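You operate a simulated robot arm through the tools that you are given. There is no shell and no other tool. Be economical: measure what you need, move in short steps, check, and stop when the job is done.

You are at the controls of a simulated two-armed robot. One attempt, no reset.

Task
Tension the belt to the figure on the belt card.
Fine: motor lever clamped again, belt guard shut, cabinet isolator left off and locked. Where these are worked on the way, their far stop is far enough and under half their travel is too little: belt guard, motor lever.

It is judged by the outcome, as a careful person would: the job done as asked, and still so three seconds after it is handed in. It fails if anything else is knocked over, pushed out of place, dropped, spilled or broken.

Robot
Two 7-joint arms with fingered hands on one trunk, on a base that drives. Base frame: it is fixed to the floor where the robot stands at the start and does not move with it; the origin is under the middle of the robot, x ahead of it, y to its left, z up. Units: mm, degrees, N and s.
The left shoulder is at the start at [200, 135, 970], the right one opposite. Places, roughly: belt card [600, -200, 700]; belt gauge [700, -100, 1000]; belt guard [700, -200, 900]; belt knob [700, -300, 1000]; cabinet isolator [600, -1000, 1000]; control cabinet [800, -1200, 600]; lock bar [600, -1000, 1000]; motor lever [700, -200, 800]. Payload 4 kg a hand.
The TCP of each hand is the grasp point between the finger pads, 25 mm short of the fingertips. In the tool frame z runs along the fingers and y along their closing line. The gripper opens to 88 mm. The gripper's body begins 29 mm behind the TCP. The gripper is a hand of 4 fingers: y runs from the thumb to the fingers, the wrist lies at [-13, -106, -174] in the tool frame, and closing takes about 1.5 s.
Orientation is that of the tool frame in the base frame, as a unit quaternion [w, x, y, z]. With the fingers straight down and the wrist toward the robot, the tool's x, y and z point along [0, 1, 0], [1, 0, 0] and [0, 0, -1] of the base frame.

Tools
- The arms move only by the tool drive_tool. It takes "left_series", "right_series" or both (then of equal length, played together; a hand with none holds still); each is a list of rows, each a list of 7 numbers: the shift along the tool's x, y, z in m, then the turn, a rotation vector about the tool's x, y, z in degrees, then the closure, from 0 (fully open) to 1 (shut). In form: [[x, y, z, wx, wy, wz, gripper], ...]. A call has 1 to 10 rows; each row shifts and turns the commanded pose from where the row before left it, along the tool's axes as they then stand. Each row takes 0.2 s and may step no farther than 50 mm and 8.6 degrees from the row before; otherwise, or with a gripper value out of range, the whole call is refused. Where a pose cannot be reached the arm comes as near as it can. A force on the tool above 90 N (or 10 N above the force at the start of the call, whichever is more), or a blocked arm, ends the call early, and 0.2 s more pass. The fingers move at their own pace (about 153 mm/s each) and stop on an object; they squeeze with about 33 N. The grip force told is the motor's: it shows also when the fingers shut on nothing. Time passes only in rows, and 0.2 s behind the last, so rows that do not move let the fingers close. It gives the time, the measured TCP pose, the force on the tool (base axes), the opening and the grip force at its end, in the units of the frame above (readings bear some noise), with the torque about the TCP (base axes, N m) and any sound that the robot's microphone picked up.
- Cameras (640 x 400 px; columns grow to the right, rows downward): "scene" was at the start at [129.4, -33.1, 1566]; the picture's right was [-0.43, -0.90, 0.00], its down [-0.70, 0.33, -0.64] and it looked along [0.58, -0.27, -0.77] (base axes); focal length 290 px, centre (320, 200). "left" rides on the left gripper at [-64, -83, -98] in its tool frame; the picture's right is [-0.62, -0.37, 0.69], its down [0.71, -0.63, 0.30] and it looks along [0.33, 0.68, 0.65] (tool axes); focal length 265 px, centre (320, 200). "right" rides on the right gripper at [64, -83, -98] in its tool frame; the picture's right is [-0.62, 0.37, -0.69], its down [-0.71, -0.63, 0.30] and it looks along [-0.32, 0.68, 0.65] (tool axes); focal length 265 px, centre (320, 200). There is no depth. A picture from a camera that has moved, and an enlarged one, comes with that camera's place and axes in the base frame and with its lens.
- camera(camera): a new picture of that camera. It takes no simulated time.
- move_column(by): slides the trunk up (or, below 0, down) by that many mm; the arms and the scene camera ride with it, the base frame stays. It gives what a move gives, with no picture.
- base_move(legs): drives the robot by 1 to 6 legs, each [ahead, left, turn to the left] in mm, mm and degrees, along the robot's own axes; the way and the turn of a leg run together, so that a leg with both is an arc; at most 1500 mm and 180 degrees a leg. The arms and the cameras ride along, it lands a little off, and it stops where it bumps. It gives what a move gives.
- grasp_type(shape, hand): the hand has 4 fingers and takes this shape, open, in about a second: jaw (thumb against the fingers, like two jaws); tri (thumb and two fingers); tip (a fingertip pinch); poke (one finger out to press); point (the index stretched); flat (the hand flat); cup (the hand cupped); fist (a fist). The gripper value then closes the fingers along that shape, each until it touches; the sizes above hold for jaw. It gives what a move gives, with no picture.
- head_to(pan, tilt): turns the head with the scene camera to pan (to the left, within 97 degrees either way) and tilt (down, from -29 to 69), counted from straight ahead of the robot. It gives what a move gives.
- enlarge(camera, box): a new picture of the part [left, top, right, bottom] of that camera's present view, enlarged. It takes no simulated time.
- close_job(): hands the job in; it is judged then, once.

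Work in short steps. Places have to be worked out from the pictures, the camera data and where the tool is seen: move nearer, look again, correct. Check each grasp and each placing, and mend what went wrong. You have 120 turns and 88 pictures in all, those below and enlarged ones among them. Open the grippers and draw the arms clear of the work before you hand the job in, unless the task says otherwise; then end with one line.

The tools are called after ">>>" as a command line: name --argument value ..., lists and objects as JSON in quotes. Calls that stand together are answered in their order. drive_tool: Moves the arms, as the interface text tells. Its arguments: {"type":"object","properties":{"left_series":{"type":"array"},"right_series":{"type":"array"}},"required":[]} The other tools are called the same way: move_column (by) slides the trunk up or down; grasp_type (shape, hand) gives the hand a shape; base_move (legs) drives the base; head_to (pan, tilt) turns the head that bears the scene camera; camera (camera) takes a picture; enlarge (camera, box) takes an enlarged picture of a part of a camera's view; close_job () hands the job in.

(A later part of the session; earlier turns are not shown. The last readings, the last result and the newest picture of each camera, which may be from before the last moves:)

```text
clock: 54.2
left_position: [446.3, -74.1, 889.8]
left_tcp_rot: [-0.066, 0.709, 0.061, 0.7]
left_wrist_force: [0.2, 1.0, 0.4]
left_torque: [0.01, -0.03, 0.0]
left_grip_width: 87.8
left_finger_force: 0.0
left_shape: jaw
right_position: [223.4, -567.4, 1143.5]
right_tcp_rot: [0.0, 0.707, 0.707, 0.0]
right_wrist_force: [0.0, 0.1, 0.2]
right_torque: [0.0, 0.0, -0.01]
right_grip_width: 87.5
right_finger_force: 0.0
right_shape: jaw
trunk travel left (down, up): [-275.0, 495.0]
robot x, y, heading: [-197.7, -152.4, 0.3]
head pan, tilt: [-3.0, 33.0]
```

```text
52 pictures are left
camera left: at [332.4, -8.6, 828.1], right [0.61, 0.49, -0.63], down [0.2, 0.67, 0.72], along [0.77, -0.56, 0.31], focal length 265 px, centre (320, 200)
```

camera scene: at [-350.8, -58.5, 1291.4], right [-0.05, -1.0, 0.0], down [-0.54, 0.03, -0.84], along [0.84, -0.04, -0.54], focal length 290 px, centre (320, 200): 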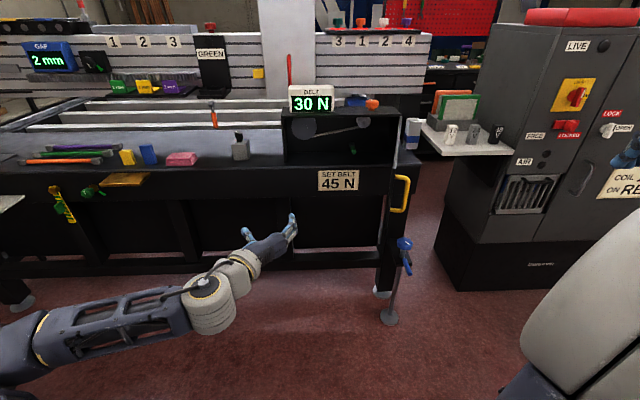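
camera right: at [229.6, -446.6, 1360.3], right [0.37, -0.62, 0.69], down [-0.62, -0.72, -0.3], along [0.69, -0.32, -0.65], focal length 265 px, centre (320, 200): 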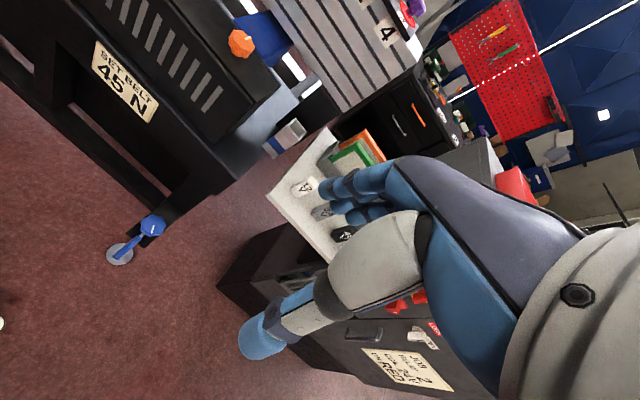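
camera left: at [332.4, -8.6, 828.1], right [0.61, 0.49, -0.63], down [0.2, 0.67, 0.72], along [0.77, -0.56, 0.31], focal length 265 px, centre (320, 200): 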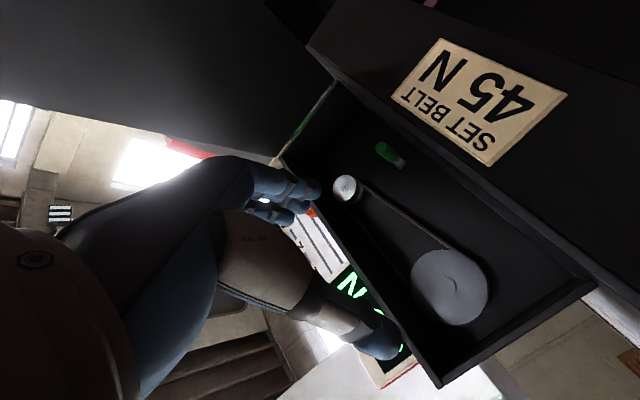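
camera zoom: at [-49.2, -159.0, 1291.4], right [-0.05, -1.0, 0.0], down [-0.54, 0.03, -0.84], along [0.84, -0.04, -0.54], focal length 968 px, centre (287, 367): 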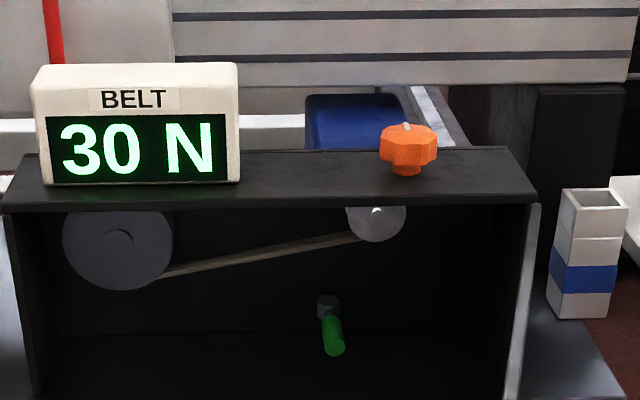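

>>> enlarge --camera "left" --box '[320, 100, 480, 220]'

>>> enlarge --camera "scene" --box '[310, 150, 370, 190]'

```text
3.33 times, centred on (400, 160) of left
camera zoom: at [332.4, -8.6, 828.1], right [0.61, 0.49, -0.63], down [0.2, 0.67, 0.72], along [0.77, -0.56, 0.31], focal length 885 px, centre (53, 333)
```

zoom: 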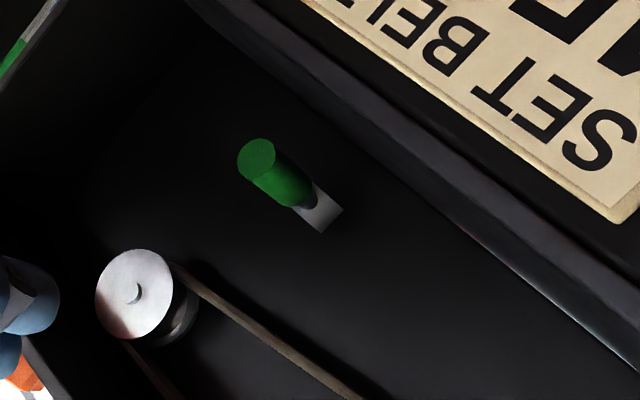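

```text
10.00 times, centred on (340, 170) of scene
camera zoom: at [-49.2, -159.0, 1291.4], right [-0.05, -1.0, 0.0], down [-0.54, 0.03, -0.84], along [0.84, -0.04, -0.54], focal length 2903 px, centre (120, 500)
```

zoom: 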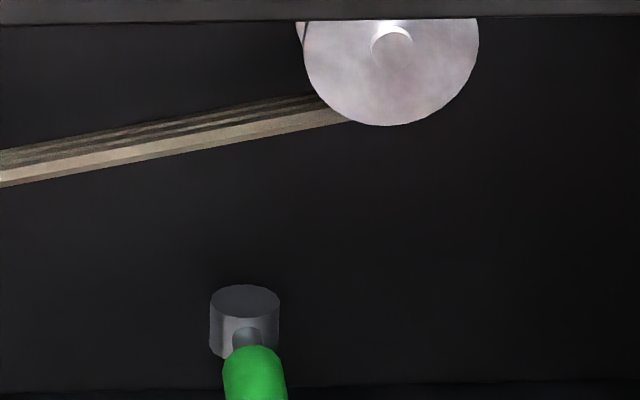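

Lever hub ≈[754,-237,838], green grip pointing toward me, end ≈[677,-235,836]; it appears to turn about a vertical axis. First I widen the guard from inside with the left hand for clearance: shift base right, then push sideways.

>>> base_move --legs '[[0, -190, 0]]'

>>> drive_tool --left_series '[[0, 0.03, 0, 0, 0, 0, 0.6], [0, 0.03, 0, 0, 0, 0, 0.6], [0, 0.03, 0, 0, 0, 0, 0.6], [0, 0.03, 0, 0, 0, 0, 0.6]]'

>>> camera --camera "scene"

```text
clock: 55.7
left_position: [445.9, -263.1, 890.5]
left_tcp_rot: [-0.067, 0.709, 0.061, 0.699]
left_wrist_force: [0.5, 0.0, -0.1]
left_torque: [-0.01, 0.0, -0.02]
left_grip_width: 87.6
left_finger_force: 0.1
left_shape: jaw
right_position: [223.5, -756.9, 1144.5]
right_tcp_rot: [0.0, 0.706, 0.708, 0.0]
right_wrist_force: [-0.2, 0.7, 0.5]
right_torque: [-0.03, 0.01, 0.05]
right_grip_width: 87.4
right_finger_force: 0.0
right_shape: jaw
trunk travel left (down, up): [-275.0, 495.0]
robot x, y, heading: [-199.9, -342.7, 0.4]
head pan, tilt: [-3.0, 33.0]
```

```text
clock: 56.7
left_position: [455.4, -354.5, 911.4]
left_tcp_rot: [-0.067, 0.709, 0.061, 0.699]
left_wrist_force: [-0.6, -1.0, -1.0]
left_torque: [-0.01, -0.01, -0.02]
left_grip_width: 35.6
left_finger_force: 0.0
left_shape: jaw
left hand out of reach, approached as far as the arm can: row 3, 4
right_position: [224.0, -757.1, 1142.5]
right_tcp_rot: [0.0, 0.705, 0.709, 0.001]
right_wrist_force: [0.3, -0.4, 0.3]
right_torque: [0.05, 0.01, 0.02]
right_grip_width: 87.6
right_finger_force: 0.2
right_shape: jaw
trunk travel left (down, up): [-275.0, 495.0]
robot x, y, heading: [-197.6, -340.4, -0.1]
head pan, tilt: [-3.0, 33.0]
```

```text
49 pictures are left
camera scene: at [-48.6, -347.9, 1291.3], right [-0.05, -1.0, 0.0], down [-0.54, 0.03, -0.84], along [0.84, -0.04, -0.54], focal length 290 px, centre (320, 200)
```

scene: 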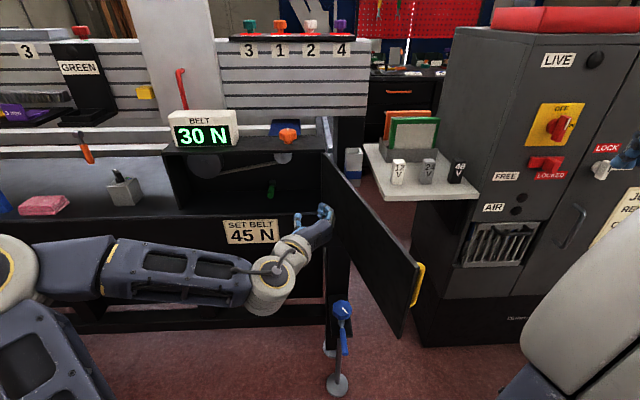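

The guard now stands beyond 90°, leaving the box wide open. I bring the hand back in line, drive closer, and lower to lever height.

>>> drive_tool --left_series '[[0, -0.04, 0, -5, 0, 0, 0], [0, -0.04, 0, -5, 0, 0, 0], [0, 0, 0, 0, 0, 0, 0]]'

>>> base_move --legs '[[120, 30, 0]]'

>>> move_column --by -60

>>> camera --camera "scene"

```text
clock: 57.5
left_position: [447.5, -272.6, 913.1]
left_tcp_rot: [-0.003, 0.712, -0.002, 0.703]
left_wrist_force: [-0.5, -1.3, -0.2]
left_torque: [-0.01, -0.02, -0.01]
left_grip_width: 87.7
left_finger_force: 0.0
left_shape: jaw
right_position: [223.6, -756.6, 1142.8]
right_tcp_rot: [0.0, 0.706, 0.709, 0.001]
right_wrist_force: [0.5, 0.5, -0.2]
right_torque: [-0.01, -0.03, 0.0]
right_grip_width: 87.6
right_finger_force: 0.1
right_shape: jaw
trunk travel left (down, up): [-275.0, 495.0]
robot x, y, heading: [-198.2, -342.3, 0.5]
head pan, tilt: [-3.0, 33.0]
```

```text
clock: 58.8
left_position: [565.3, -242.8, 913.1]
left_tcp_rot: [-0.005, 0.712, 0.0, 0.702]
left_wrist_force: [0.0, 0.2, -0.1]
left_torque: [-0.01, -0.01, 0.0]
left_grip_width: 87.6
left_finger_force: 0.1
left_shape: jaw
right_position: [344.2, -725.5, 1142.6]
right_tcp_rot: [-0.001, 0.706, 0.708, 0.0]
right_wrist_force: [0.1, 0.0, 0.0]
right_torque: [0.02, -0.05, 0.02]
right_grip_width: 87.6
right_finger_force: 0.0
right_shape: jaw
trunk travel left (down, up): [-275.0, 495.0]
robot x, y, heading: [-78.4, -312.6, 0.1]
head pan, tilt: [-3.0, 33.0]
```

```text
clock: 59.8
left_position: [565.4, -242.9, 854.2]
left_tcp_rot: [-0.004, 0.712, -0.001, 0.703]
left_wrist_force: [-0.1, 0.9, 0.1]
left_torque: [0.03, -0.02, -0.05]
left_grip_width: 87.7
left_finger_force: 0.1
left_shape: jaw
right_position: [344.1, -724.8, 1083.8]
right_tcp_rot: [0.0, 0.706, 0.708, 0.0]
right_wrist_force: [0.0, -0.1, 0.0]
right_torque: [-0.02, 0.02, 0.0]
right_grip_width: 87.5
right_finger_force: 0.0
right_shape: jaw
trunk travel left (down, up): [-215.0, 555.0]
robot x, y, heading: [-81.5, -314.3, 0.2]
head pan, tilt: [-3.0, 33.0]
```

```text
48 pictures are left
camera scene: at [71.3, -317.2, 1231.4], right [-0.05, -1.0, 0.0], down [-0.54, 0.03, -0.84], along [0.84, -0.04, -0.54], focal length 290 px, centre (320, 200)
```

scene: 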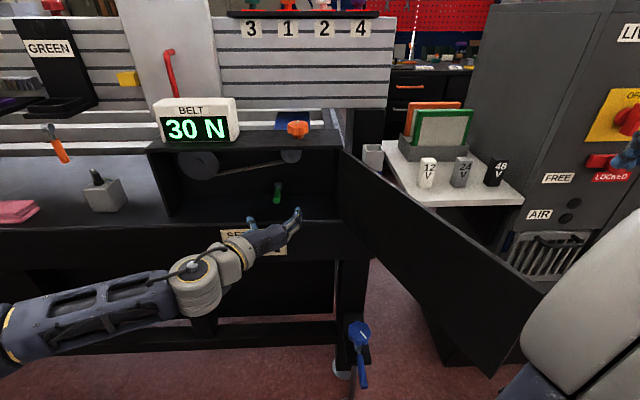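

Hand is aligned in y; I advance over the green grip with the hand open and check.

>>> drive_tool --left_series '[[-0.008, -0.004, 0.04, 0, 0, 0, 0], [-0.008, -0.003, 0.04, 0, 0, 0, 0], [0, 0, 0.035, 0, 0, 0, 0], [0, 0, 0, 0, 0, 0, 0]]'

>>> enlarge --camera "scene" --box '[220, 130, 360, 235]'

>>> camera --camera "left"

```text
clock: 60.8
left_position: [682.5, -231.8, 834.3]
left_tcp_rot: [-0.004, 0.712, -0.001, 0.702]
left_wrist_force: [0.2, 0.3, -0.7]
left_torque: [-0.03, 0.05, -0.02]
left_grip_width: 87.9
left_finger_force: 0.1
left_shape: jaw
right_position: [343.8, -726.1, 1084.8]
right_tcp_rot: [0.0, 0.706, 0.708, 0.0]
right_wrist_force: [0.1, -0.2, 0.2]
right_torque: [-0.02, 0.0, 0.02]
right_grip_width: 87.6
right_finger_force: 0.1
right_shape: jaw
trunk travel left (down, up): [-215.0, 555.0]
robot x, y, heading: [-80.3, -314.2, 0.1]
head pan, tilt: [-3.0, 33.0]
```

```text
3.81 times, centred on (290, 182) of scene
camera zoom: at [71.2, -317.2, 1231.4], right [-0.05, -1.0, 0.0], down [-0.54, 0.03, -0.84], along [0.84, -0.04, -0.54], focal length 1106 px, centre (434, 267)
```

zoom: 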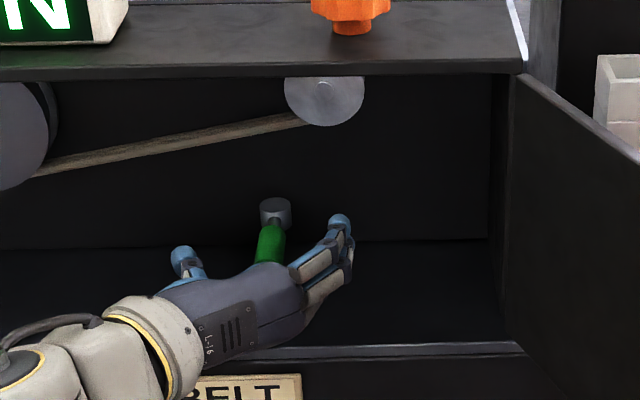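

```text
46 pictures are left
camera left: at [583.1, -149.7, 773.5], right [0.68, 0.38, -0.63], down [0.31, 0.63, 0.71], along [0.66, -0.68, 0.31], focal length 265 px, centre (320, 200)
```

left: 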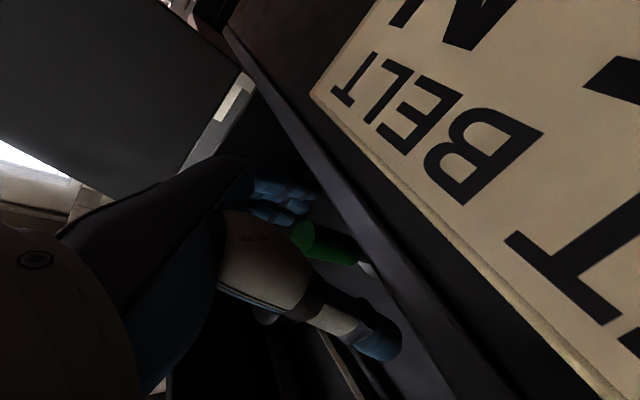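

The green grip lies between thumb and fingers. I close most of the way around it and test which way it gives, first toward the right (-y).

>>> drive_tool --left_series '[[0, 0, 0.008, 0, 0, 0, 0.6], [0, 0, 0, 0, 0, 0, 0.6], [0, 0, 0, 0, 0, 0, 0.6], [0, 0.012, 0, 0, 0, 0, 0.6], [0, 0.012, 0.002, 0, 0, 0, 0.6], [0, 0.012, 0.004, 0, 0, 0, 0.6], [0, 0, 0, 0, 0, 0, 0.6]]'

>>> enlarge --camera "scene" --box '[150, 90, 360, 235]'

```text
clock: 62.4
left_position: [695.6, -270.1, 835.1]
left_tcp_rot: [-0.005, 0.712, -0.001, 0.702]
left_wrist_force: [-0.9, 0.2, 0.6]
left_torque: [-0.01, -0.02, -0.03]
left_grip_width: 36.1
left_finger_force: 0.0
left_shape: jaw
right_position: [343.0, -725.7, 1083.7]
right_tcp_rot: [0.0, 0.706, 0.708, 0.0]
right_wrist_force: [0.1, 0.4, -0.5]
right_torque: [0.05, 0.01, 0.0]
right_grip_width: 87.6
right_finger_force: 0.1
right_shape: jaw
trunk travel left (down, up): [-215.0, 555.0]
robot x, y, heading: [-82.4, -312.4, 0.4]
head pan, tilt: [-3.0, 33.0]
```

```text
2.76 times, centred on (255, 162) of scene
camera zoom: at [71.3, -317.2, 1231.4], right [-0.05, -1.0, 0.0], down [-0.54, 0.03, -0.84], along [0.84, -0.04, -0.54], focal length 801 px, centre (499, 303)
```

zoom: 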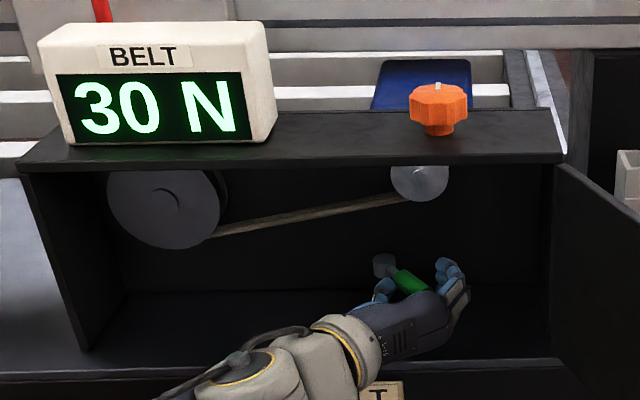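

The lever swings freely to the right (~40° so far). I continue along its arc.

>>> drive_tool --left_series '[[0, 0.012, 0.008, 0, 0, 0, 0.6], [0, 0.012, 0.01, 0, 0, 0, 0.6], [0, 0.01, 0.012, 0, 0, 0, 0.6], [0, 0.008, 0.012, 0, 0, 0, 0.6], [0, 0, 0, 0, 0, 0, 0.6]]'

>>> enlarge --camera "scene" --box '[150, 90, 360, 235]'

```text
clock: 63.6
left_position: [703.6, -275.2, 838.8]
left_tcp_rot: [-0.005, 0.712, -0.001, 0.703]
left_wrist_force: [-2.3, -0.9, -0.4]
left_torque: [-0.02, 0.02, 0.03]
left_grip_width: 35.5
left_finger_force: 0.0
left_shape: jaw
left hand out of reach, approached as far as the arm can: row 1, 2, 3, 4
right_position: [343.6, -727.1, 1083.0]
right_tcp_rot: [0.001, 0.706, 0.708, 0.001]
right_wrist_force: [-0.5, 0.5, -0.5]
right_torque: [-0.02, 0.02, -0.01]
right_grip_width: 87.7
right_finger_force: 0.1
right_shape: jaw
trunk travel left (down, up): [-215.0, 555.0]
robot x, y, heading: [-79.9, -310.6, 0.3]
head pan, tilt: [-3.0, 33.0]
```

```text
2.76 times, centred on (255, 162) of scene
camera zoom: at [71.2, -317.2, 1231.4], right [-0.05, -1.0, 0.0], down [-0.54, 0.03, -0.84], along [0.84, -0.04, -0.54], focal length 801 px, centre (499, 303)
```

zoom: 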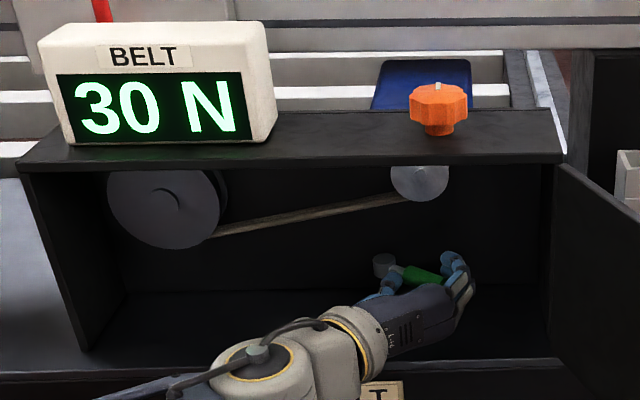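

Lever is near 60°; the arm is at its reach limit, so I finish the push with small base moves.

>>> base_move --legs '[[25, -30, 0]]'

>>> enlarge --camera "scene" --box '[150, 90, 360, 235]'

```text
clock: 64.4
left_position: [729.9, -304.0, 839.3]
left_tcp_rot: [-0.004, 0.712, 0.0, 0.703]
left_wrist_force: [-0.5, -9.1, 7.0]
left_torque: [0.08, -0.02, 0.05]
left_grip_width: 6.8
left_finger_force: 32.8
left_shape: jaw
right_position: [369.4, -755.4, 1083.7]
right_tcp_rot: [0.0, 0.706, 0.708, -0.001]
right_wrist_force: [-0.2, -0.3, 0.0]
right_torque: [0.0, 0.0, 0.0]
right_grip_width: 87.4
right_finger_force: 0.0
right_shape: jaw
trunk travel left (down, up): [-215.0, 555.0]
robot x, y, heading: [-49.9, -347.8, 0.2]
head pan, tilt: [-3.0, 33.0]
```

```text
2.76 times, centred on (255, 162) of scene
camera zoom: at [96.8, -346.9, 1231.5], right [-0.05, -1.0, 0.0], down [-0.54, 0.03, -0.84], along [0.84, -0.04, -0.54], focal length 801 px, centre (499, 303)
```

zoom: 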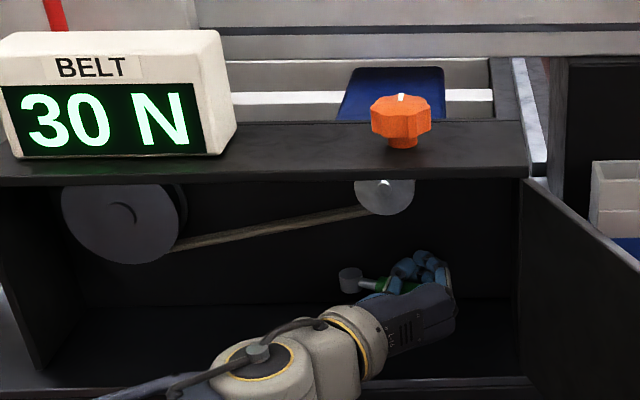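

The lever is now about 90° to the right. I open the hand and withdraw to see it.

>>> drive_tool --left_series '[[0, 0, 0, 0, 0, 0, 0], [0, 0, 0, 0, 0, 0, 0], [0, 0, 0, 0, 0, 0, 0], [0, 0, 0, 0, 0, 0, 0], [0, 0, 0, 0, 0, 0, 0]]'

>>> base_move --legs '[[-140, 0, 0]]'

>>> enlarge --camera "scene" --box '[150, 80, 360, 225]'

```text
clock: 65.6
left_position: [728.4, -304.5, 839.2]
left_tcp_rot: [-0.004, 0.711, 0.0, 0.703]
left_wrist_force: [-4.3, -7.0, 11.7]
left_torque: [0.57, -0.09, 0.12]
left_grip_width: 83.6
left_finger_force: 0.1
left_shape: jaw
right_position: [369.6, -756.3, 1084.8]
right_tcp_rot: [0.0, 0.706, 0.708, 0.0]
right_wrist_force: [-0.5, 0.5, 0.9]
right_torque: [-0.02, -0.02, -0.02]
right_grip_width: 87.7
right_finger_force: 0.0
right_shape: jaw
trunk travel left (down, up): [-215.0, 555.0]
robot x, y, heading: [-54.7, -340.3, 0.2]
head pan, tilt: [-3.0, 33.0]
```

```text
clock: 67.0
left_position: [585.9, -303.4, 838.9]
left_tcp_rot: [-0.005, 0.711, -0.001, 0.703]
left_wrist_force: [-1.4, 0.1, 0.4]
left_torque: [0.04, 0.0, -0.01]
left_grip_width: 88.0
left_finger_force: 0.0
left_shape: jaw
right_position: [226.8, -756.1, 1083.6]
right_tcp_rot: [0.0, 0.705, 0.709, 0.0]
right_wrist_force: [0.3, 0.6, -0.1]
right_torque: [0.0, 0.03, -0.01]
right_grip_width: 87.4
right_finger_force: 0.3
right_shape: jaw
trunk travel left (down, up): [-215.0, 555.0]
robot x, y, heading: [-197.4, -340.5, 0.4]
head pan, tilt: [-3.0, 33.0]
```

```text
2.76 times, centred on (255, 152) of scene
camera zoom: at [-45.9, -347.2, 1231.4], right [-0.05, -1.0, 0.0], down [-0.54, 0.03, -0.84], along [0.84, -0.04, -0.54], focal length 801 px, centre (499, 331)
```

zoom: 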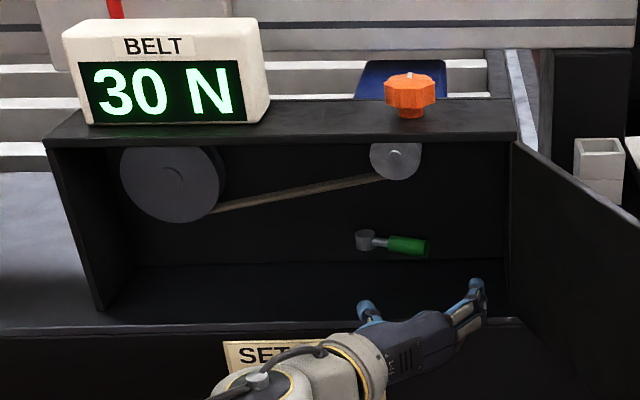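

Lever is fully over to the right. Now for the knob from above: raise the trunk and turn the left hand back to pointing down.

>>> move_column --by 330

>>> drive_tool --left_series '[[0, 0, 0, 4.949, -4.949, -4.949, 0], [0, 0, 0, 4.949, -4.949, -4.949, 0], [0, 0, 0, 4.949, -4.949, -4.949, 0], [0, 0, 0, 4.949, -4.949, -4.949, 0], [0, 0, 0, 4.949, -4.949, -4.949, 0], [0, 0, 0, 4.949, -4.949, -4.949, 0], [0, 0, 0, 4.949, -4.949, -4.949, 0]]'

>>> drive_tool --left_series '[[0, 0, 0, 4.949, -4.949, -4.949, 0], [0, 0, 0, 4.949, -4.949, -4.949, 0], [0, 0, 0, 4.949, -4.949, -4.949, 0], [0, 0, 0, 4.949, -4.949, -4.949, 0], [0, 0, 0, 4.949, -4.949, -4.949, 0], [0, 0, 0, 4.949, -4.949, -4.949, 0], [0, 0, 0, 4.949, -4.949, -4.949, 0], [0, 0, 0, 0, 0, 0, 0]]'

>>> camera --camera "left"

```text
clock: 70.2
left_position: [586.2, -304.3, 1168.5]
left_tcp_rot: [-0.005, 0.712, 0.0, 0.703]
left_wrist_force: [-0.8, -0.2, 0.3]
left_torque: [0.0, -0.04, -0.01]
left_grip_width: 87.9
left_finger_force: 0.2
left_shape: jaw
right_position: [227.0, -756.0, 1412.9]
right_tcp_rot: [0.0, 0.705, 0.709, 0.0]
right_wrist_force: [0.5, 0.0, 0.8]
right_torque: [0.01, 0.0, 0.0]
right_grip_width: 87.4
right_finger_force: 0.1
right_shape: jaw
trunk travel left (down, up): [-545.0, 225.0]
robot x, y, heading: [-199.3, -341.4, 0.1]
head pan, tilt: [-3.0, 33.0]
```

```text
clock: 71.8
left_position: [563.0, -248.6, 1178.9]
left_tcp_rot: [-0.006, 0.818, 0.411, 0.403]
left_wrist_force: [0.1, 0.3, 0.2]
left_torque: [-0.02, -0.02, 0.0]
left_grip_width: 87.8
left_finger_force: 0.0
left_shape: jaw
left hand out of reach, approached as far as the arm can: row 1, 2, 3, 4, 7
right_position: [226.5, -755.9, 1413.1]
right_tcp_rot: [0.0, 0.705, 0.709, 0.0]
right_wrist_force: [0.9, -0.6, 0.4]
right_torque: [0.05, -0.03, 0.02]
right_grip_width: 87.6
right_finger_force: 0.0
right_shape: jaw
trunk travel left (down, up): [-545.0, 225.0]
robot x, y, heading: [-193.8, -343.3, 0.2]
head pan, tilt: [-3.0, 33.0]
```

```text
clock: 73.6
left_position: [560.9, -179.6, 1248.0]
left_tcp_rot: [-0.007, 0.724, 0.689, 0.038]
left_wrist_force: [0.6, 0.0, 0.2]
left_torque: [0.0, 0.03, -0.01]
left_grip_width: 87.9
left_finger_force: 0.1
left_shape: jaw
left hand out of reach, approached as far as the arm can: row 3, 4, 5, 6, 7
right_position: [226.9, -754.0, 1413.9]
right_tcp_rot: [0.0, 0.705, 0.709, -0.001]
right_wrist_force: [-0.3, -0.1, 2.0]
right_torque: [0.01, -0.03, 0.03]
right_grip_width: 87.6
right_finger_force: 0.0
right_shape: jaw
trunk travel left (down, up): [-545.0, 225.0]
robot x, y, heading: [-197.0, -343.3, 0.0]
head pan, tilt: [-3.0, 33.0]
```

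```text
41 pictures are left
camera left: at [471.1, -246.3, 1338.2], right [-0.36, -0.56, -0.75], down [-0.58, 0.76, -0.29], along [0.73, 0.33, -0.6], focal length 265 px, centre (320, 200)
```

left: 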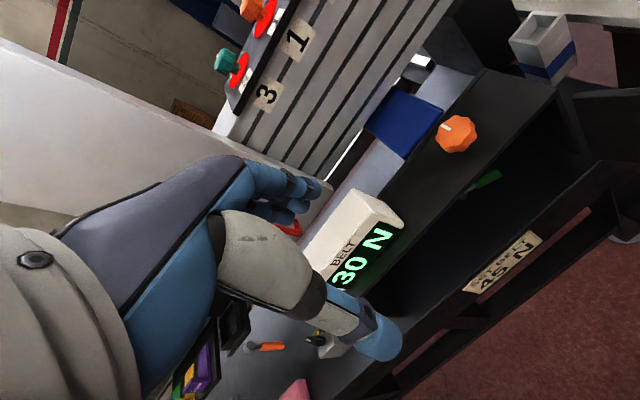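

Hand is pointing down over the unit; knob estimated at about [747,-302,990]. I drive closer, then level the hand and move it above the knob.

>>> base_move --legs '[[130, 0, 0]]'

>>> drive_tool --left_series '[[-0.04, 0, 0, 2.6, -3.7, -2.75, 0], [-0.04, 0.015, 0, 0, 0, 0, 0], [-0.04, 0.015, 0, 0, 0, 0, 0], [0, 0, 0.045, 0, 0, 0, 0], [0, 0, 0.045, 0, 0, 0, 0], [0, 0, 0.045, 0, 0, 0, 0], [0, 0, 0, 0, 0, 0, 0]]'

>>> head_to --pan 0 --tilt 42

>>> camera --camera "scene"

>>> camera --camera "left"

```text
clock: 74.9
left_position: [695.5, -180.8, 1248.5]
left_tcp_rot: [-0.006, 0.723, 0.69, 0.039]
left_wrist_force: [0.7, 0.0, 0.9]
left_torque: [-0.04, 0.05, -0.02]
left_grip_width: 88.0
left_finger_force: 0.0
left_shape: jaw
right_position: [360.2, -755.6, 1412.6]
right_tcp_rot: [0.0, 0.706, 0.708, 0.0]
right_wrist_force: [0.3, 0.0, -0.9]
right_torque: [0.0, 0.02, 0.04]
right_grip_width: 87.6
right_finger_force: 0.0
right_shape: jaw
trunk travel left (down, up): [-545.0, 225.0]
robot x, y, heading: [-63.3, -339.1, 0.0]
head pan, tilt: [-3.0, 33.0]
```

```text
clock: 76.5
left_position: [690.0, -165.6, 1135.7]
left_tcp_rot: [0.002, 0.708, 0.707, 0.0]
left_wrist_force: [0.3, -0.4, -0.3]
left_torque: [-0.04, -0.01, 0.02]
left_grip_width: 87.9
left_finger_force: 0.0
left_shape: jaw
left hand out of reach, approached as far as the arm can: row 1, 2, 3
right_position: [360.2, -756.8, 1413.6]
right_tcp_rot: [0.0, 0.705, 0.709, 0.001]
right_wrist_force: [-0.6, -0.3, 0.3]
right_torque: [-0.04, -0.02, 0.0]
right_grip_width: 87.7
right_finger_force: 0.1
right_shape: jaw
trunk travel left (down, up): [-545.0, 225.0]
robot x, y, heading: [-63.7, -344.8, 0.3]
head pan, tilt: [-3.0, 33.0]
```

```text
clock: 77.2
left_position: [689.4, -167.4, 1137.3]
left_tcp_rot: [0.002, 0.708, 0.706, 0.0]
left_wrist_force: [-0.1, -0.3, -0.2]
left_torque: [-0.02, 0.0, 0.04]
left_grip_width: 88.0
left_finger_force: 0.1
left_shape: jaw
right_position: [359.8, -755.7, 1413.3]
right_tcp_rot: [0.0, 0.705, 0.709, 0.0]
right_wrist_force: [0.3, -0.5, 0.3]
right_torque: [-0.01, 0.01, -0.01]
right_grip_width: 87.9
right_finger_force: 0.0
right_shape: jaw
trunk travel left (down, up): [-545.0, 225.0]
robot x, y, heading: [-63.2, -346.5, 0.0]
head pan, tilt: [0.0, 42.0]
```

```text
40 pictures are left
camera scene: at [81.6, -342.1, 1547.8], right [0.0, -1.0, 0.0], down [-0.67, 0.0, -0.74], along [0.74, 0.0, -0.67], focal length 290 px, centre (320, 200)
```

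scene: 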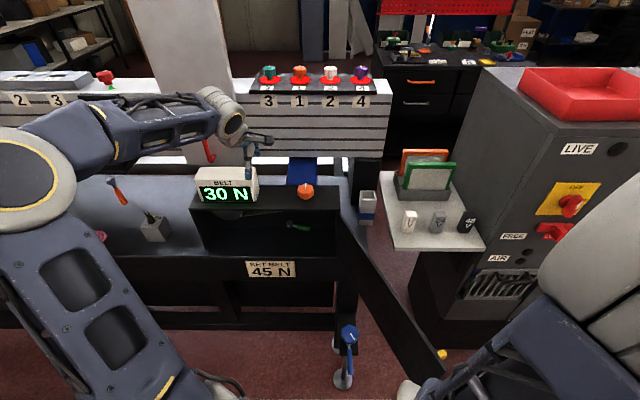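

```text
39 pictures are left
camera left: at [606.8, -231.2, 1235.3], right [-0.37, -0.62, -0.69], down [-0.63, 0.72, -0.31], along [0.68, 0.32, -0.65], focal length 265 px, centre (320, 200)
```

left: 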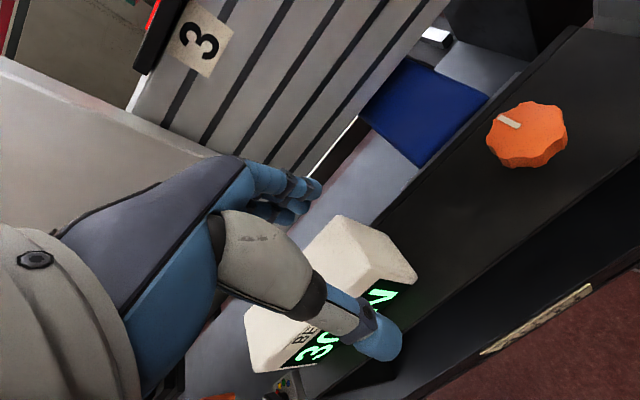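

The hand is level but over the gauge; now lower, I try shifting right and forward with the arm toward the knob.

>>> drive_tool --left_series '[[-0.035, 0.013, 0, 0, 0, 0, 0], [-0.035, 0.013, 0, 0, 0, 0, 0], [-0.035, 0.013, 0, 0, 0, 0, 0], [-0.032, 0.013, 0, 0, 0, 0, 0], [0, 0, 0, 0, 0, 0, 0]]'

>>> camera --camera "left"

```text
clock: 78.4
left_position: [697.3, -183.7, 1136.8]
left_tcp_rot: [0.002, 0.708, 0.706, -0.001]
left_wrist_force: [-0.2, 0.6, -0.1]
left_torque: [0.02, 0.01, -0.02]
left_grip_width: 87.8
left_finger_force: 0.0
left_shape: jaw
left hand out of reach, approached as far as the arm can: row 1, 2, 3, 4
right_position: [360.0, -755.9, 1413.5]
right_tcp_rot: [0.0, 0.705, 0.709, -0.001]
right_wrist_force: [0.1, 0.8, -0.7]
right_torque: [0.02, 0.01, 0.05]
right_grip_width: 87.8
right_finger_force: 0.1
right_shape: jaw
trunk travel left (down, up): [-545.0, 225.0]
robot x, y, heading: [-60.4, -342.4, -0.1]
head pan, tilt: [0.0, 42.0]
```

```text
38 pictures are left
camera left: at [613.8, -248.3, 1235.1], right [-0.37, -0.62, -0.69], down [-0.63, 0.71, -0.31], along [0.69, 0.32, -0.65], focal length 265 px, centre (320, 200)
```

left: 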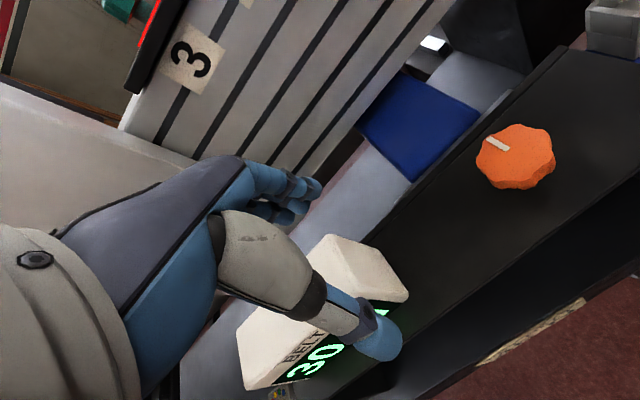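

Knob refined to ≈[728,-303, top ~995]. I turn the base 9° right and edge forward to bring the hand over it.

>>> base_move --legs '[[0, 0, -9], [18, 3, 0]]'

>>> camera --camera "left"

>>> enlarge --camera "scene" --box '[160, 100, 360, 250]'

```text
clock: 79.8
left_position: [731.9, -304.5, 1136.5]
left_tcp_rot: [0.001, 0.762, 0.648, 0.0]
left_wrist_force: [-0.7, -0.2, 0.2]
left_torque: [0.0, -0.01, -0.01]
left_grip_width: 88.0
left_finger_force: 0.1
left_shape: jaw
right_position: [307.8, -816.2, 1414.2]
right_tcp_rot: [0.0, 0.759, 0.651, 0.0]
right_wrist_force: [0.8, -0.2, 0.1]
right_torque: [0.01, 0.03, 0.02]
right_grip_width: 87.6
right_finger_force: 0.0
right_shape: jaw
trunk travel left (down, up): [-545.0, 225.0]
robot x, y, heading: [-44.6, -341.8, -8.8]
head pan, tilt: [0.0, 42.0]
```

```text
37 pictures are left
camera left: at [638.8, -355.8, 1235.2], right [-0.46, -0.55, -0.69], down [-0.51, 0.81, -0.31], along [0.73, 0.21, -0.65], focal length 265 px, centre (320, 200)
```

left: 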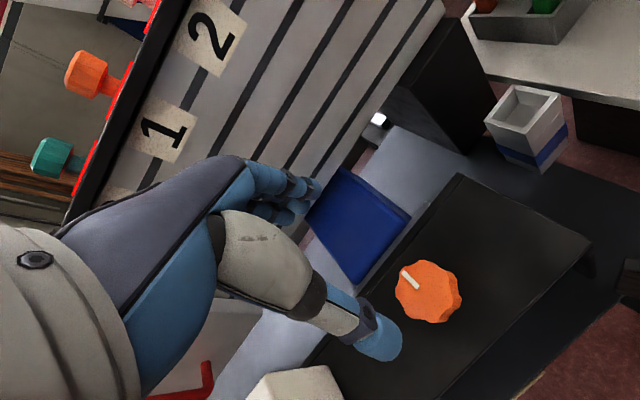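

```text
2.67 times, centred on (260, 175) of scene
camera zoom: at [98.4, -364.5, 1547.8], right [-0.15, -0.99, 0.0], down [-0.66, 0.1, -0.74], along [0.73, -0.11, -0.67], focal length 774 px, centre (480, 267)
```

zoom: 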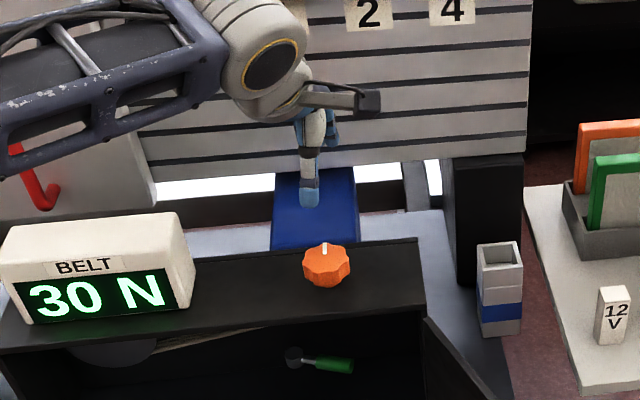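

Knob is ≈[731,-293]; I correct 11 mm left and descend to just around it.

>>> drive_tool --left_series '[[0.011, -0.002, 0.03, 0, 0, 0, 0], [0, 0, 0.035, 0, 0, 0, 0], [0, 0, 0.035, 0, 0, 0, 0], [0, 0, 0.025, 0, 0, 0, 0], [0, 0, 0.01, 0, 0, 0, 0], [0, 0, 0, 0, 0, 0, 0]]'

>>> camera --camera "left"

>>> enlarge --camera "scene" --box '[180, 120, 340, 240]'

```text
clock: 81.2
left_position: [731.6, -295.8, 1005.0]
left_tcp_rot: [0.004, 0.762, 0.648, 0.003]
left_wrist_force: [2.5, -0.9, 28.6]
left_torque: [0.1, 0.74, 0.03]
left_grip_width: 87.8
left_finger_force: 0.0
left_shape: jaw
right_position: [306.7, -816.5, 1414.5]
right_tcp_rot: [0.001, 0.759, 0.651, 0.001]
right_wrist_force: [0.7, -0.4, 0.2]
right_torque: [-0.02, 0.03, -0.02]
right_grip_width: 87.5
right_finger_force: 0.0
right_shape: jaw
trunk travel left (down, up): [-545.0, 225.0]
robot x, y, heading: [-41.9, -344.5, -8.7]
head pan, tilt: [0.0, 42.0]
```

```text
35 pictures are left
camera left: at [638.6, -346.1, 1102.4], right [-0.46, -0.56, -0.69], down [-0.51, 0.8, -0.31], along [0.73, 0.21, -0.65], focal length 265 px, centre (320, 200)
```

left: 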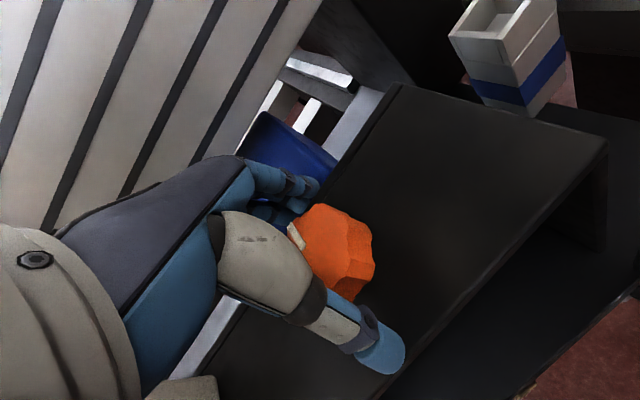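

```text
3.33 times, centred on (260, 180) of scene
camera zoom: at [97.6, -364.6, 1548.3], right [-0.15, -0.99, 0.0], down [-0.66, 0.1, -0.74], along [0.73, -0.11, -0.67], focal length 968 px, centre (520, 267)
```

zoom: 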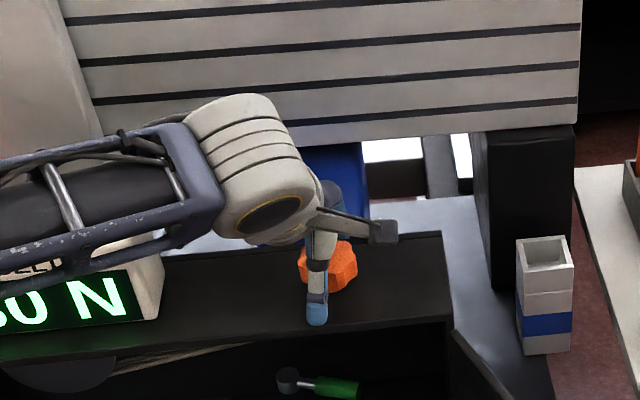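

The thumb tip touches the box top; the knob sits ~10 mm further right. I lift slightly, shift right and close on it.

>>> drive_tool --left_series '[[0, 0, -0.008, 0, 0, 0, 0], [-0.01, 0, 0, 0, 0, 0, 0], [0, 0, 0, 0, 0, 0, 1], [0, 0, 0, 0, 0, 0, 1], [0, 0, 0, 0, 0, 0, 1], [0, 0, 0, 0, 0, 0, 1], [0, 0, 0, 0, 0, 0, 1], [0, 0, 0, 0, 0, 0, 1], [0, 0, 0, 0, 0, 0, 1]]'

>>> camera --camera "left"

```text
clock: 83.2
left_position: [729.2, -298.5, 1009.4]
left_tcp_rot: [0.001, 0.762, 0.648, 0.0]
left_wrist_force: [-29.0, 3.6, 18.7]
left_torque: [0.19, 1.48, 0.03]
left_grip_width: 40.7
left_finger_force: 32.9
left_shape: jaw
left hand out of reach, approached as far as the arm can: row 2
right_position: [307.3, -816.5, 1414.7]
right_tcp_rot: [0.0, 0.759, 0.651, 0.0]
right_wrist_force: [0.9, 0.1, -0.8]
right_torque: [0.01, 0.01, 0.0]
right_grip_width: 87.6
right_finger_force: 0.1
right_shape: jaw
trunk travel left (down, up): [-545.0, 225.0]
robot x, y, heading: [-47.4, -341.7, -8.9]
head pan, tilt: [0.0, 42.0]
```

```text
33 pictures are left
camera left: at [635.8, -347.5, 1108.3], right [-0.46, -0.55, -0.69], down [-0.51, 0.81, -0.31], along [0.73, 0.21, -0.65], focal length 265 px, centre (320, 200)
```

left: 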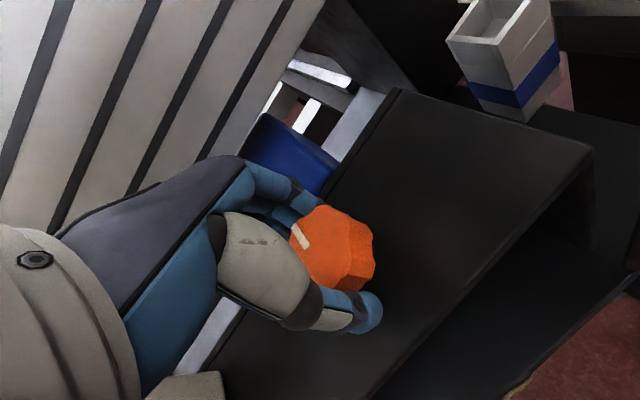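

The grip is off-centre; I open, nudge the base right/back a little, and re-grip.

>>> drive_tool --left_series '[[0, 0, 0, 0, 0, 0, 0], [0, 0, 0, 0, 0, 0, 0], [0, 0, 0, 0, 0, 0, 0], [0, 0, 0, 0, 0, 0, 0]]'

>>> base_move --legs '[[-5, -9, 0]]'

>>> drive_tool --left_series '[[0, 0, 0.002, 0, 0, 0, 1], [0, 0, 0, 0, 0, 0, 1], [0, 0, 0, 0, 0, 0, 1], [0, 0, 0, 0, 0, 0, 1], [0, 0, 0, 0, 0, 0, 1], [0, 0, 0, 0, 0, 0, 1], [0, 0, 0, 0, 0, 0, 1]]'

>>> camera --camera "left"

```text
clock: 84.2
left_position: [729.1, -297.3, 1008.4]
left_tcp_rot: [0.002, 0.761, 0.649, 0.0]
left_wrist_force: [-1.2, 0.9, 0.6]
left_torque: [0.04, -0.03, 0.0]
left_grip_width: 88.0
left_finger_force: 0.0
left_shape: jaw
right_position: [308.4, -817.5, 1413.7]
right_tcp_rot: [0.001, 0.759, 0.651, 0.001]
right_wrist_force: [0.4, 0.9, 0.1]
right_torque: [0.01, 0.02, -0.01]
right_grip_width: 87.4
right_finger_force: 0.2
right_shape: jaw
trunk travel left (down, up): [-545.0, 225.0]
robot x, y, heading: [-41.8, -342.1, -8.6]
head pan, tilt: [0.0, 42.0]
```

```text
clock: 85.0
left_position: [723.0, -306.0, 1007.8]
left_tcp_rot: [0.001, 0.761, 0.649, 0.0]
left_wrist_force: [1.6, 0.6, 0.9]
left_torque: [0.0, -0.06, 0.03]
left_grip_width: 88.0
left_finger_force: 0.1
left_shape: jaw
right_position: [302.3, -824.3, 1412.9]
right_tcp_rot: [-0.001, 0.76, 0.65, 0.0]
right_wrist_force: [0.0, 0.2, -0.2]
right_torque: [-0.03, 0.01, 0.01]
right_grip_width: 87.4
right_finger_force: 0.0
right_shape: jaw
trunk travel left (down, up): [-545.0, 225.0]
robot x, y, heading: [-49.3, -352.6, -8.8]
head pan, tilt: [0.0, 42.0]
```

```text
clock: 86.6
left_position: [721.8, -307.4, 1009.8]
left_tcp_rot: [0.004, 0.762, 0.648, 0.001]
left_wrist_force: [-19.3, -0.3, 43.0]
left_torque: [0.21, 2.22, -0.01]
left_grip_width: 37.2
left_finger_force: 33.2
left_shape: jaw
right_position: [299.6, -824.2, 1414.2]
right_tcp_rot: [0.0, 0.759, 0.651, 0.001]
right_wrist_force: [0.1, 0.0, -0.1]
right_torque: [0.03, -0.02, 0.02]
right_grip_width: 87.8
right_finger_force: 0.0
right_shape: jaw
trunk travel left (down, up): [-545.0, 225.0]
robot x, y, heading: [-49.9, -353.8, -8.7]
head pan, tilt: [0.0, 42.0]
```

```text
32 pictures are left
camera left: at [628.9, -356.4, 1108.5], right [-0.46, -0.56, -0.69], down [-0.5, 0.81, -0.31], along [0.73, 0.21, -0.65], focal length 265 px, centre (320, 200)
```

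left: 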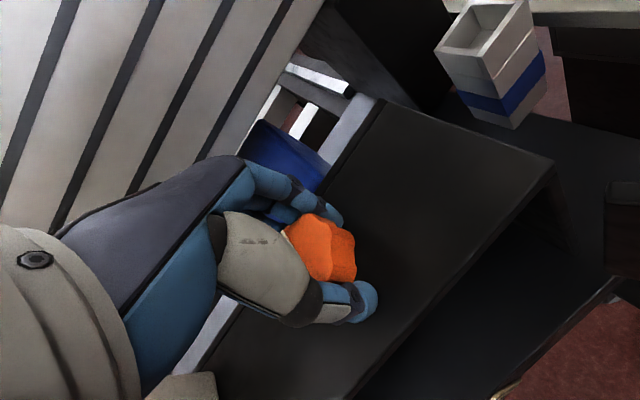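

Better centred. I lift 3 mm to relieve the pressing and turn clockwise 24° as a test, then read the gauge.

>>> drive_tool --left_series '[[0, 0, -0.003, 0, 0, 0, 1], [0, 0, 0, 0, 0, 8, 1], [0, 0, 0, 0, 0, 8, 1], [0, 0, 0, 0, 0, 8, 1], [0, 0, 0, 0, 0, 0, 1]]'

>>> enlarge --camera "scene" --box '[140, 120, 340, 270]'

```text
clock: 87.8
left_position: [721.2, -304.1, 1010.6]
left_tcp_rot: [0.001, 0.88, 0.476, 0.0]
left_wrist_force: [-20.8, 4.9, 10.0]
left_torque: [0.19, 0.67, 0.16]
left_grip_width: 35.7
left_finger_force: 32.6
left_shape: jaw
right_position: [301.2, -823.2, 1413.9]
right_tcp_rot: [0.0, 0.759, 0.651, 0.0]
right_wrist_force: [-0.3, 0.2, 0.2]
right_torque: [-0.02, 0.0, -0.01]
right_grip_width: 87.9
right_finger_force: 0.0
right_shape: jaw
trunk travel left (down, up): [-545.0, 225.0]
robot x, y, heading: [-49.9, -349.3, -8.9]
head pan, tilt: [0.0, 42.0]
```

```text
2.67 times, centred on (240, 195) of scene
camera zoom: at [90.9, -372.5, 1547.7], right [-0.15, -0.99, 0.0], down [-0.66, 0.1, -0.74], along [0.73, -0.11, -0.67], focal length 774 px, centre (533, 213)
```

zoom: 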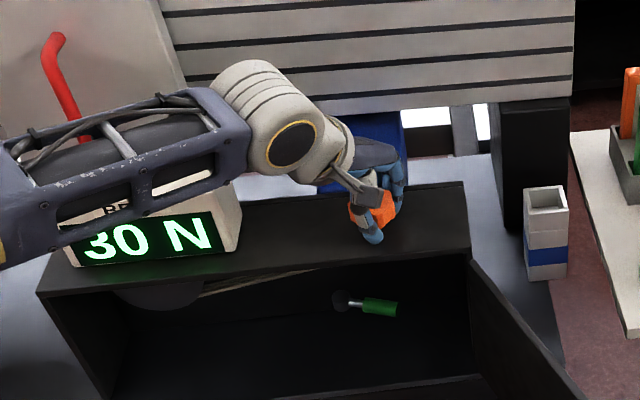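

>>> camera --camera "left"

```text
30 pictures are left
camera left: at [617.3, -313.2, 1108.1], right [-0.65, -0.32, -0.69], down [-0.14, 0.94, -0.31], along [0.75, -0.1, -0.65], focal length 265 px, centre (320, 200)
```

left: 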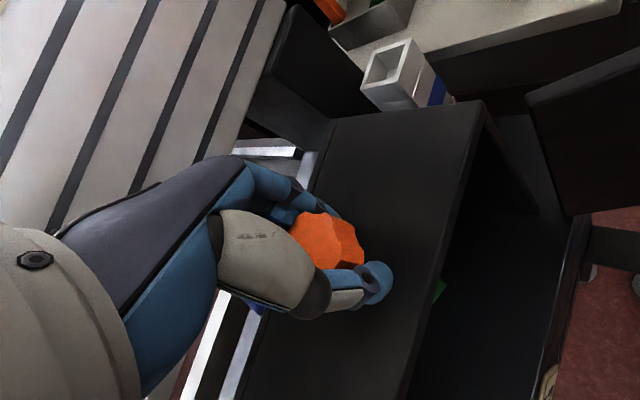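

Not clear if the knob followed; I turn 32° more and read the gauge.

>>> drive_tool --left_series '[[0, 0, 0, 0, 0, 8, 1], [0, 0, 0, 0, 0, 8, 1], [0, 0, 0, 0, 0, 8, 1], [0, 0, 0, 0, 0, 8, 1], [0, 0, 0, 0, 0, 0, 1]]'

>>> enlarge --camera "scene" --box '[140, 120, 340, 270]'

```text
clock: 89.0
left_position: [722.0, -305.1, 1009.5]
left_tcp_rot: [0.0, 0.977, 0.215, -0.001]
left_wrist_force: [-28.9, 9.5, -6.2]
left_torque: [0.04, -0.22, 0.34]
left_grip_width: 34.4
left_finger_force: 32.6
left_shape: jaw
right_position: [301.5, -824.5, 1413.6]
right_tcp_rot: [0.0, 0.759, 0.651, 0.001]
right_wrist_force: [0.2, -0.8, -0.4]
right_torque: [0.01, -0.09, 0.02]
right_grip_width: 88.0
right_finger_force: 0.1
right_shape: jaw
trunk travel left (down, up): [-545.0, 225.0]
robot x, y, heading: [-49.1, -351.9, -8.8]
head pan, tilt: [0.0, 42.0]
```

```text
2.67 times, centred on (240, 195) of scene
camera zoom: at [91.0, -372.3, 1547.7], right [-0.15, -0.99, 0.0], down [-0.66, 0.1, -0.74], along [0.73, -0.11, -0.67], focal length 774 px, centre (533, 213)
```

zoom: 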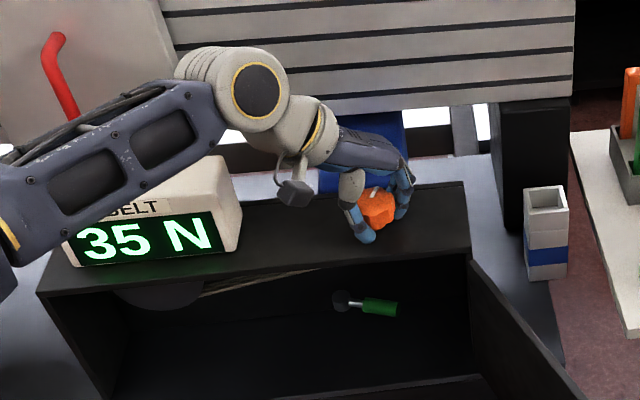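

The gauge rises to 35 N: clockwise is right. I turn another 24° and re-read.

>>> drive_tool --left_series '[[0, 0, 0, 0, 0, 8, 1], [0, 0, 0, 0, 0, 8, 1], [0, 0, 0, 0, 0, 8, 1], [0, 0, 0, 0, 0, 0, 1]]'

>>> enlarge --camera "scene" --box '[140, 120, 340, 270]'

```text
clock: 90.0
left_position: [723.0, -299.2, 1010.0]
left_tcp_rot: [-0.001, 0.984, 0.179, -0.001]
left_wrist_force: [-31.8, -8.6, -20.7]
left_torque: [-0.18, -0.02, 0.07]
left_grip_width: 31.9
left_finger_force: 32.9
left_shape: jaw
left hand out of reach, approached as far as the arm can: row 1, 2, 3
right_position: [301.8, -824.5, 1414.1]
right_tcp_rot: [0.0, 0.76, 0.65, 0.0]
right_wrist_force: [-0.3, 0.0, 0.5]
right_torque: [-0.04, 0.05, -0.01]
right_grip_width: 87.9
right_finger_force: 0.0
right_shape: jaw
trunk travel left (down, up): [-545.0, 225.0]
robot x, y, heading: [-50.3, -349.7, -8.9]
head pan, tilt: [0.0, 42.0]
```

```text
2.67 times, centred on (240, 195) of scene
camera zoom: at [91.5, -373.0, 1547.7], right [-0.15, -0.99, 0.0], down [-0.66, 0.1, -0.74], along [0.73, -0.11, -0.67], focal length 774 px, centre (533, 213)
```

zoom: 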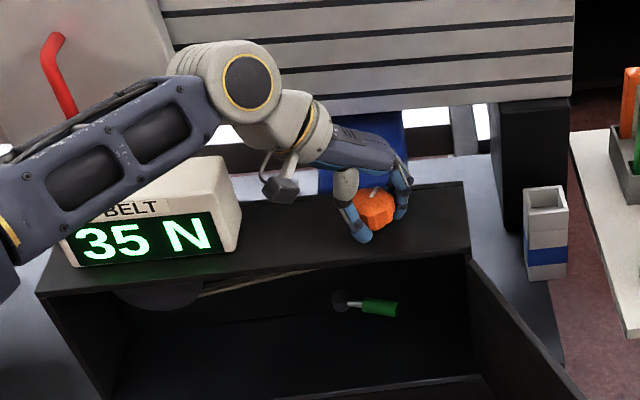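

The wrist is at its turn limit. I open the hand and look at the knob's mark.

>>> drive_tool --left_series '[[0, 0, 0, 0, 0, 0, 0], [0, 0, 0, 0, 0, 0, 0], [0, 0, 0, 0, 0, 0, 0], [0, 0, -0.02, 0, 0, 0, 0], [0, 0, -0.025, 0, 0, -8, 0], [0, 0, 0, 0, 0, -8, 0], [0, 0, 0, 0, 0, -8, 0], [0, 0, 0, 0, 0, -8, 0], [0, 0, 0, 0, 0, -8, 0], [0, 0, 0, 0, 0, -8, 0]]'

>>> enlarge --camera "scene" --box '[190, 150, 310, 240]'

```text
clock: 92.2
left_position: [726.8, -299.0, 1055.8]
left_tcp_rot: [0.001, 0.825, 0.566, 0.001]
left_wrist_force: [-0.3, 0.7, 0.4]
left_torque: [-0.02, 0.0, 0.0]
left_grip_width: 87.5
left_finger_force: 0.1
left_shape: jaw
right_position: [301.5, -825.1, 1413.0]
right_tcp_rot: [0.0, 0.759, 0.651, 0.0]
right_wrist_force: [-0.6, 0.0, 0.7]
right_torque: [-0.06, 0.0, -0.02]
right_grip_width: 87.5
right_finger_force: 0.1
right_shape: jaw
trunk travel left (down, up): [-545.0, 225.0]
robot x, y, heading: [-51.9, -349.9, -9.0]
head pan, tilt: [0.0, 42.0]
```

```text
4.44 times, centred on (250, 195) of scene
camera zoom: at [92.0, -372.6, 1547.8], right [-0.15, -0.99, 0.0], down [-0.66, 0.1, -0.74], along [0.73, -0.11, -0.67], focal length 1290 px, centre (631, 222)
```

zoom: 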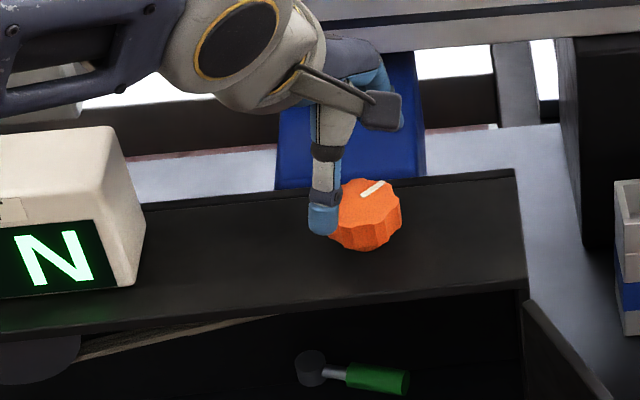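

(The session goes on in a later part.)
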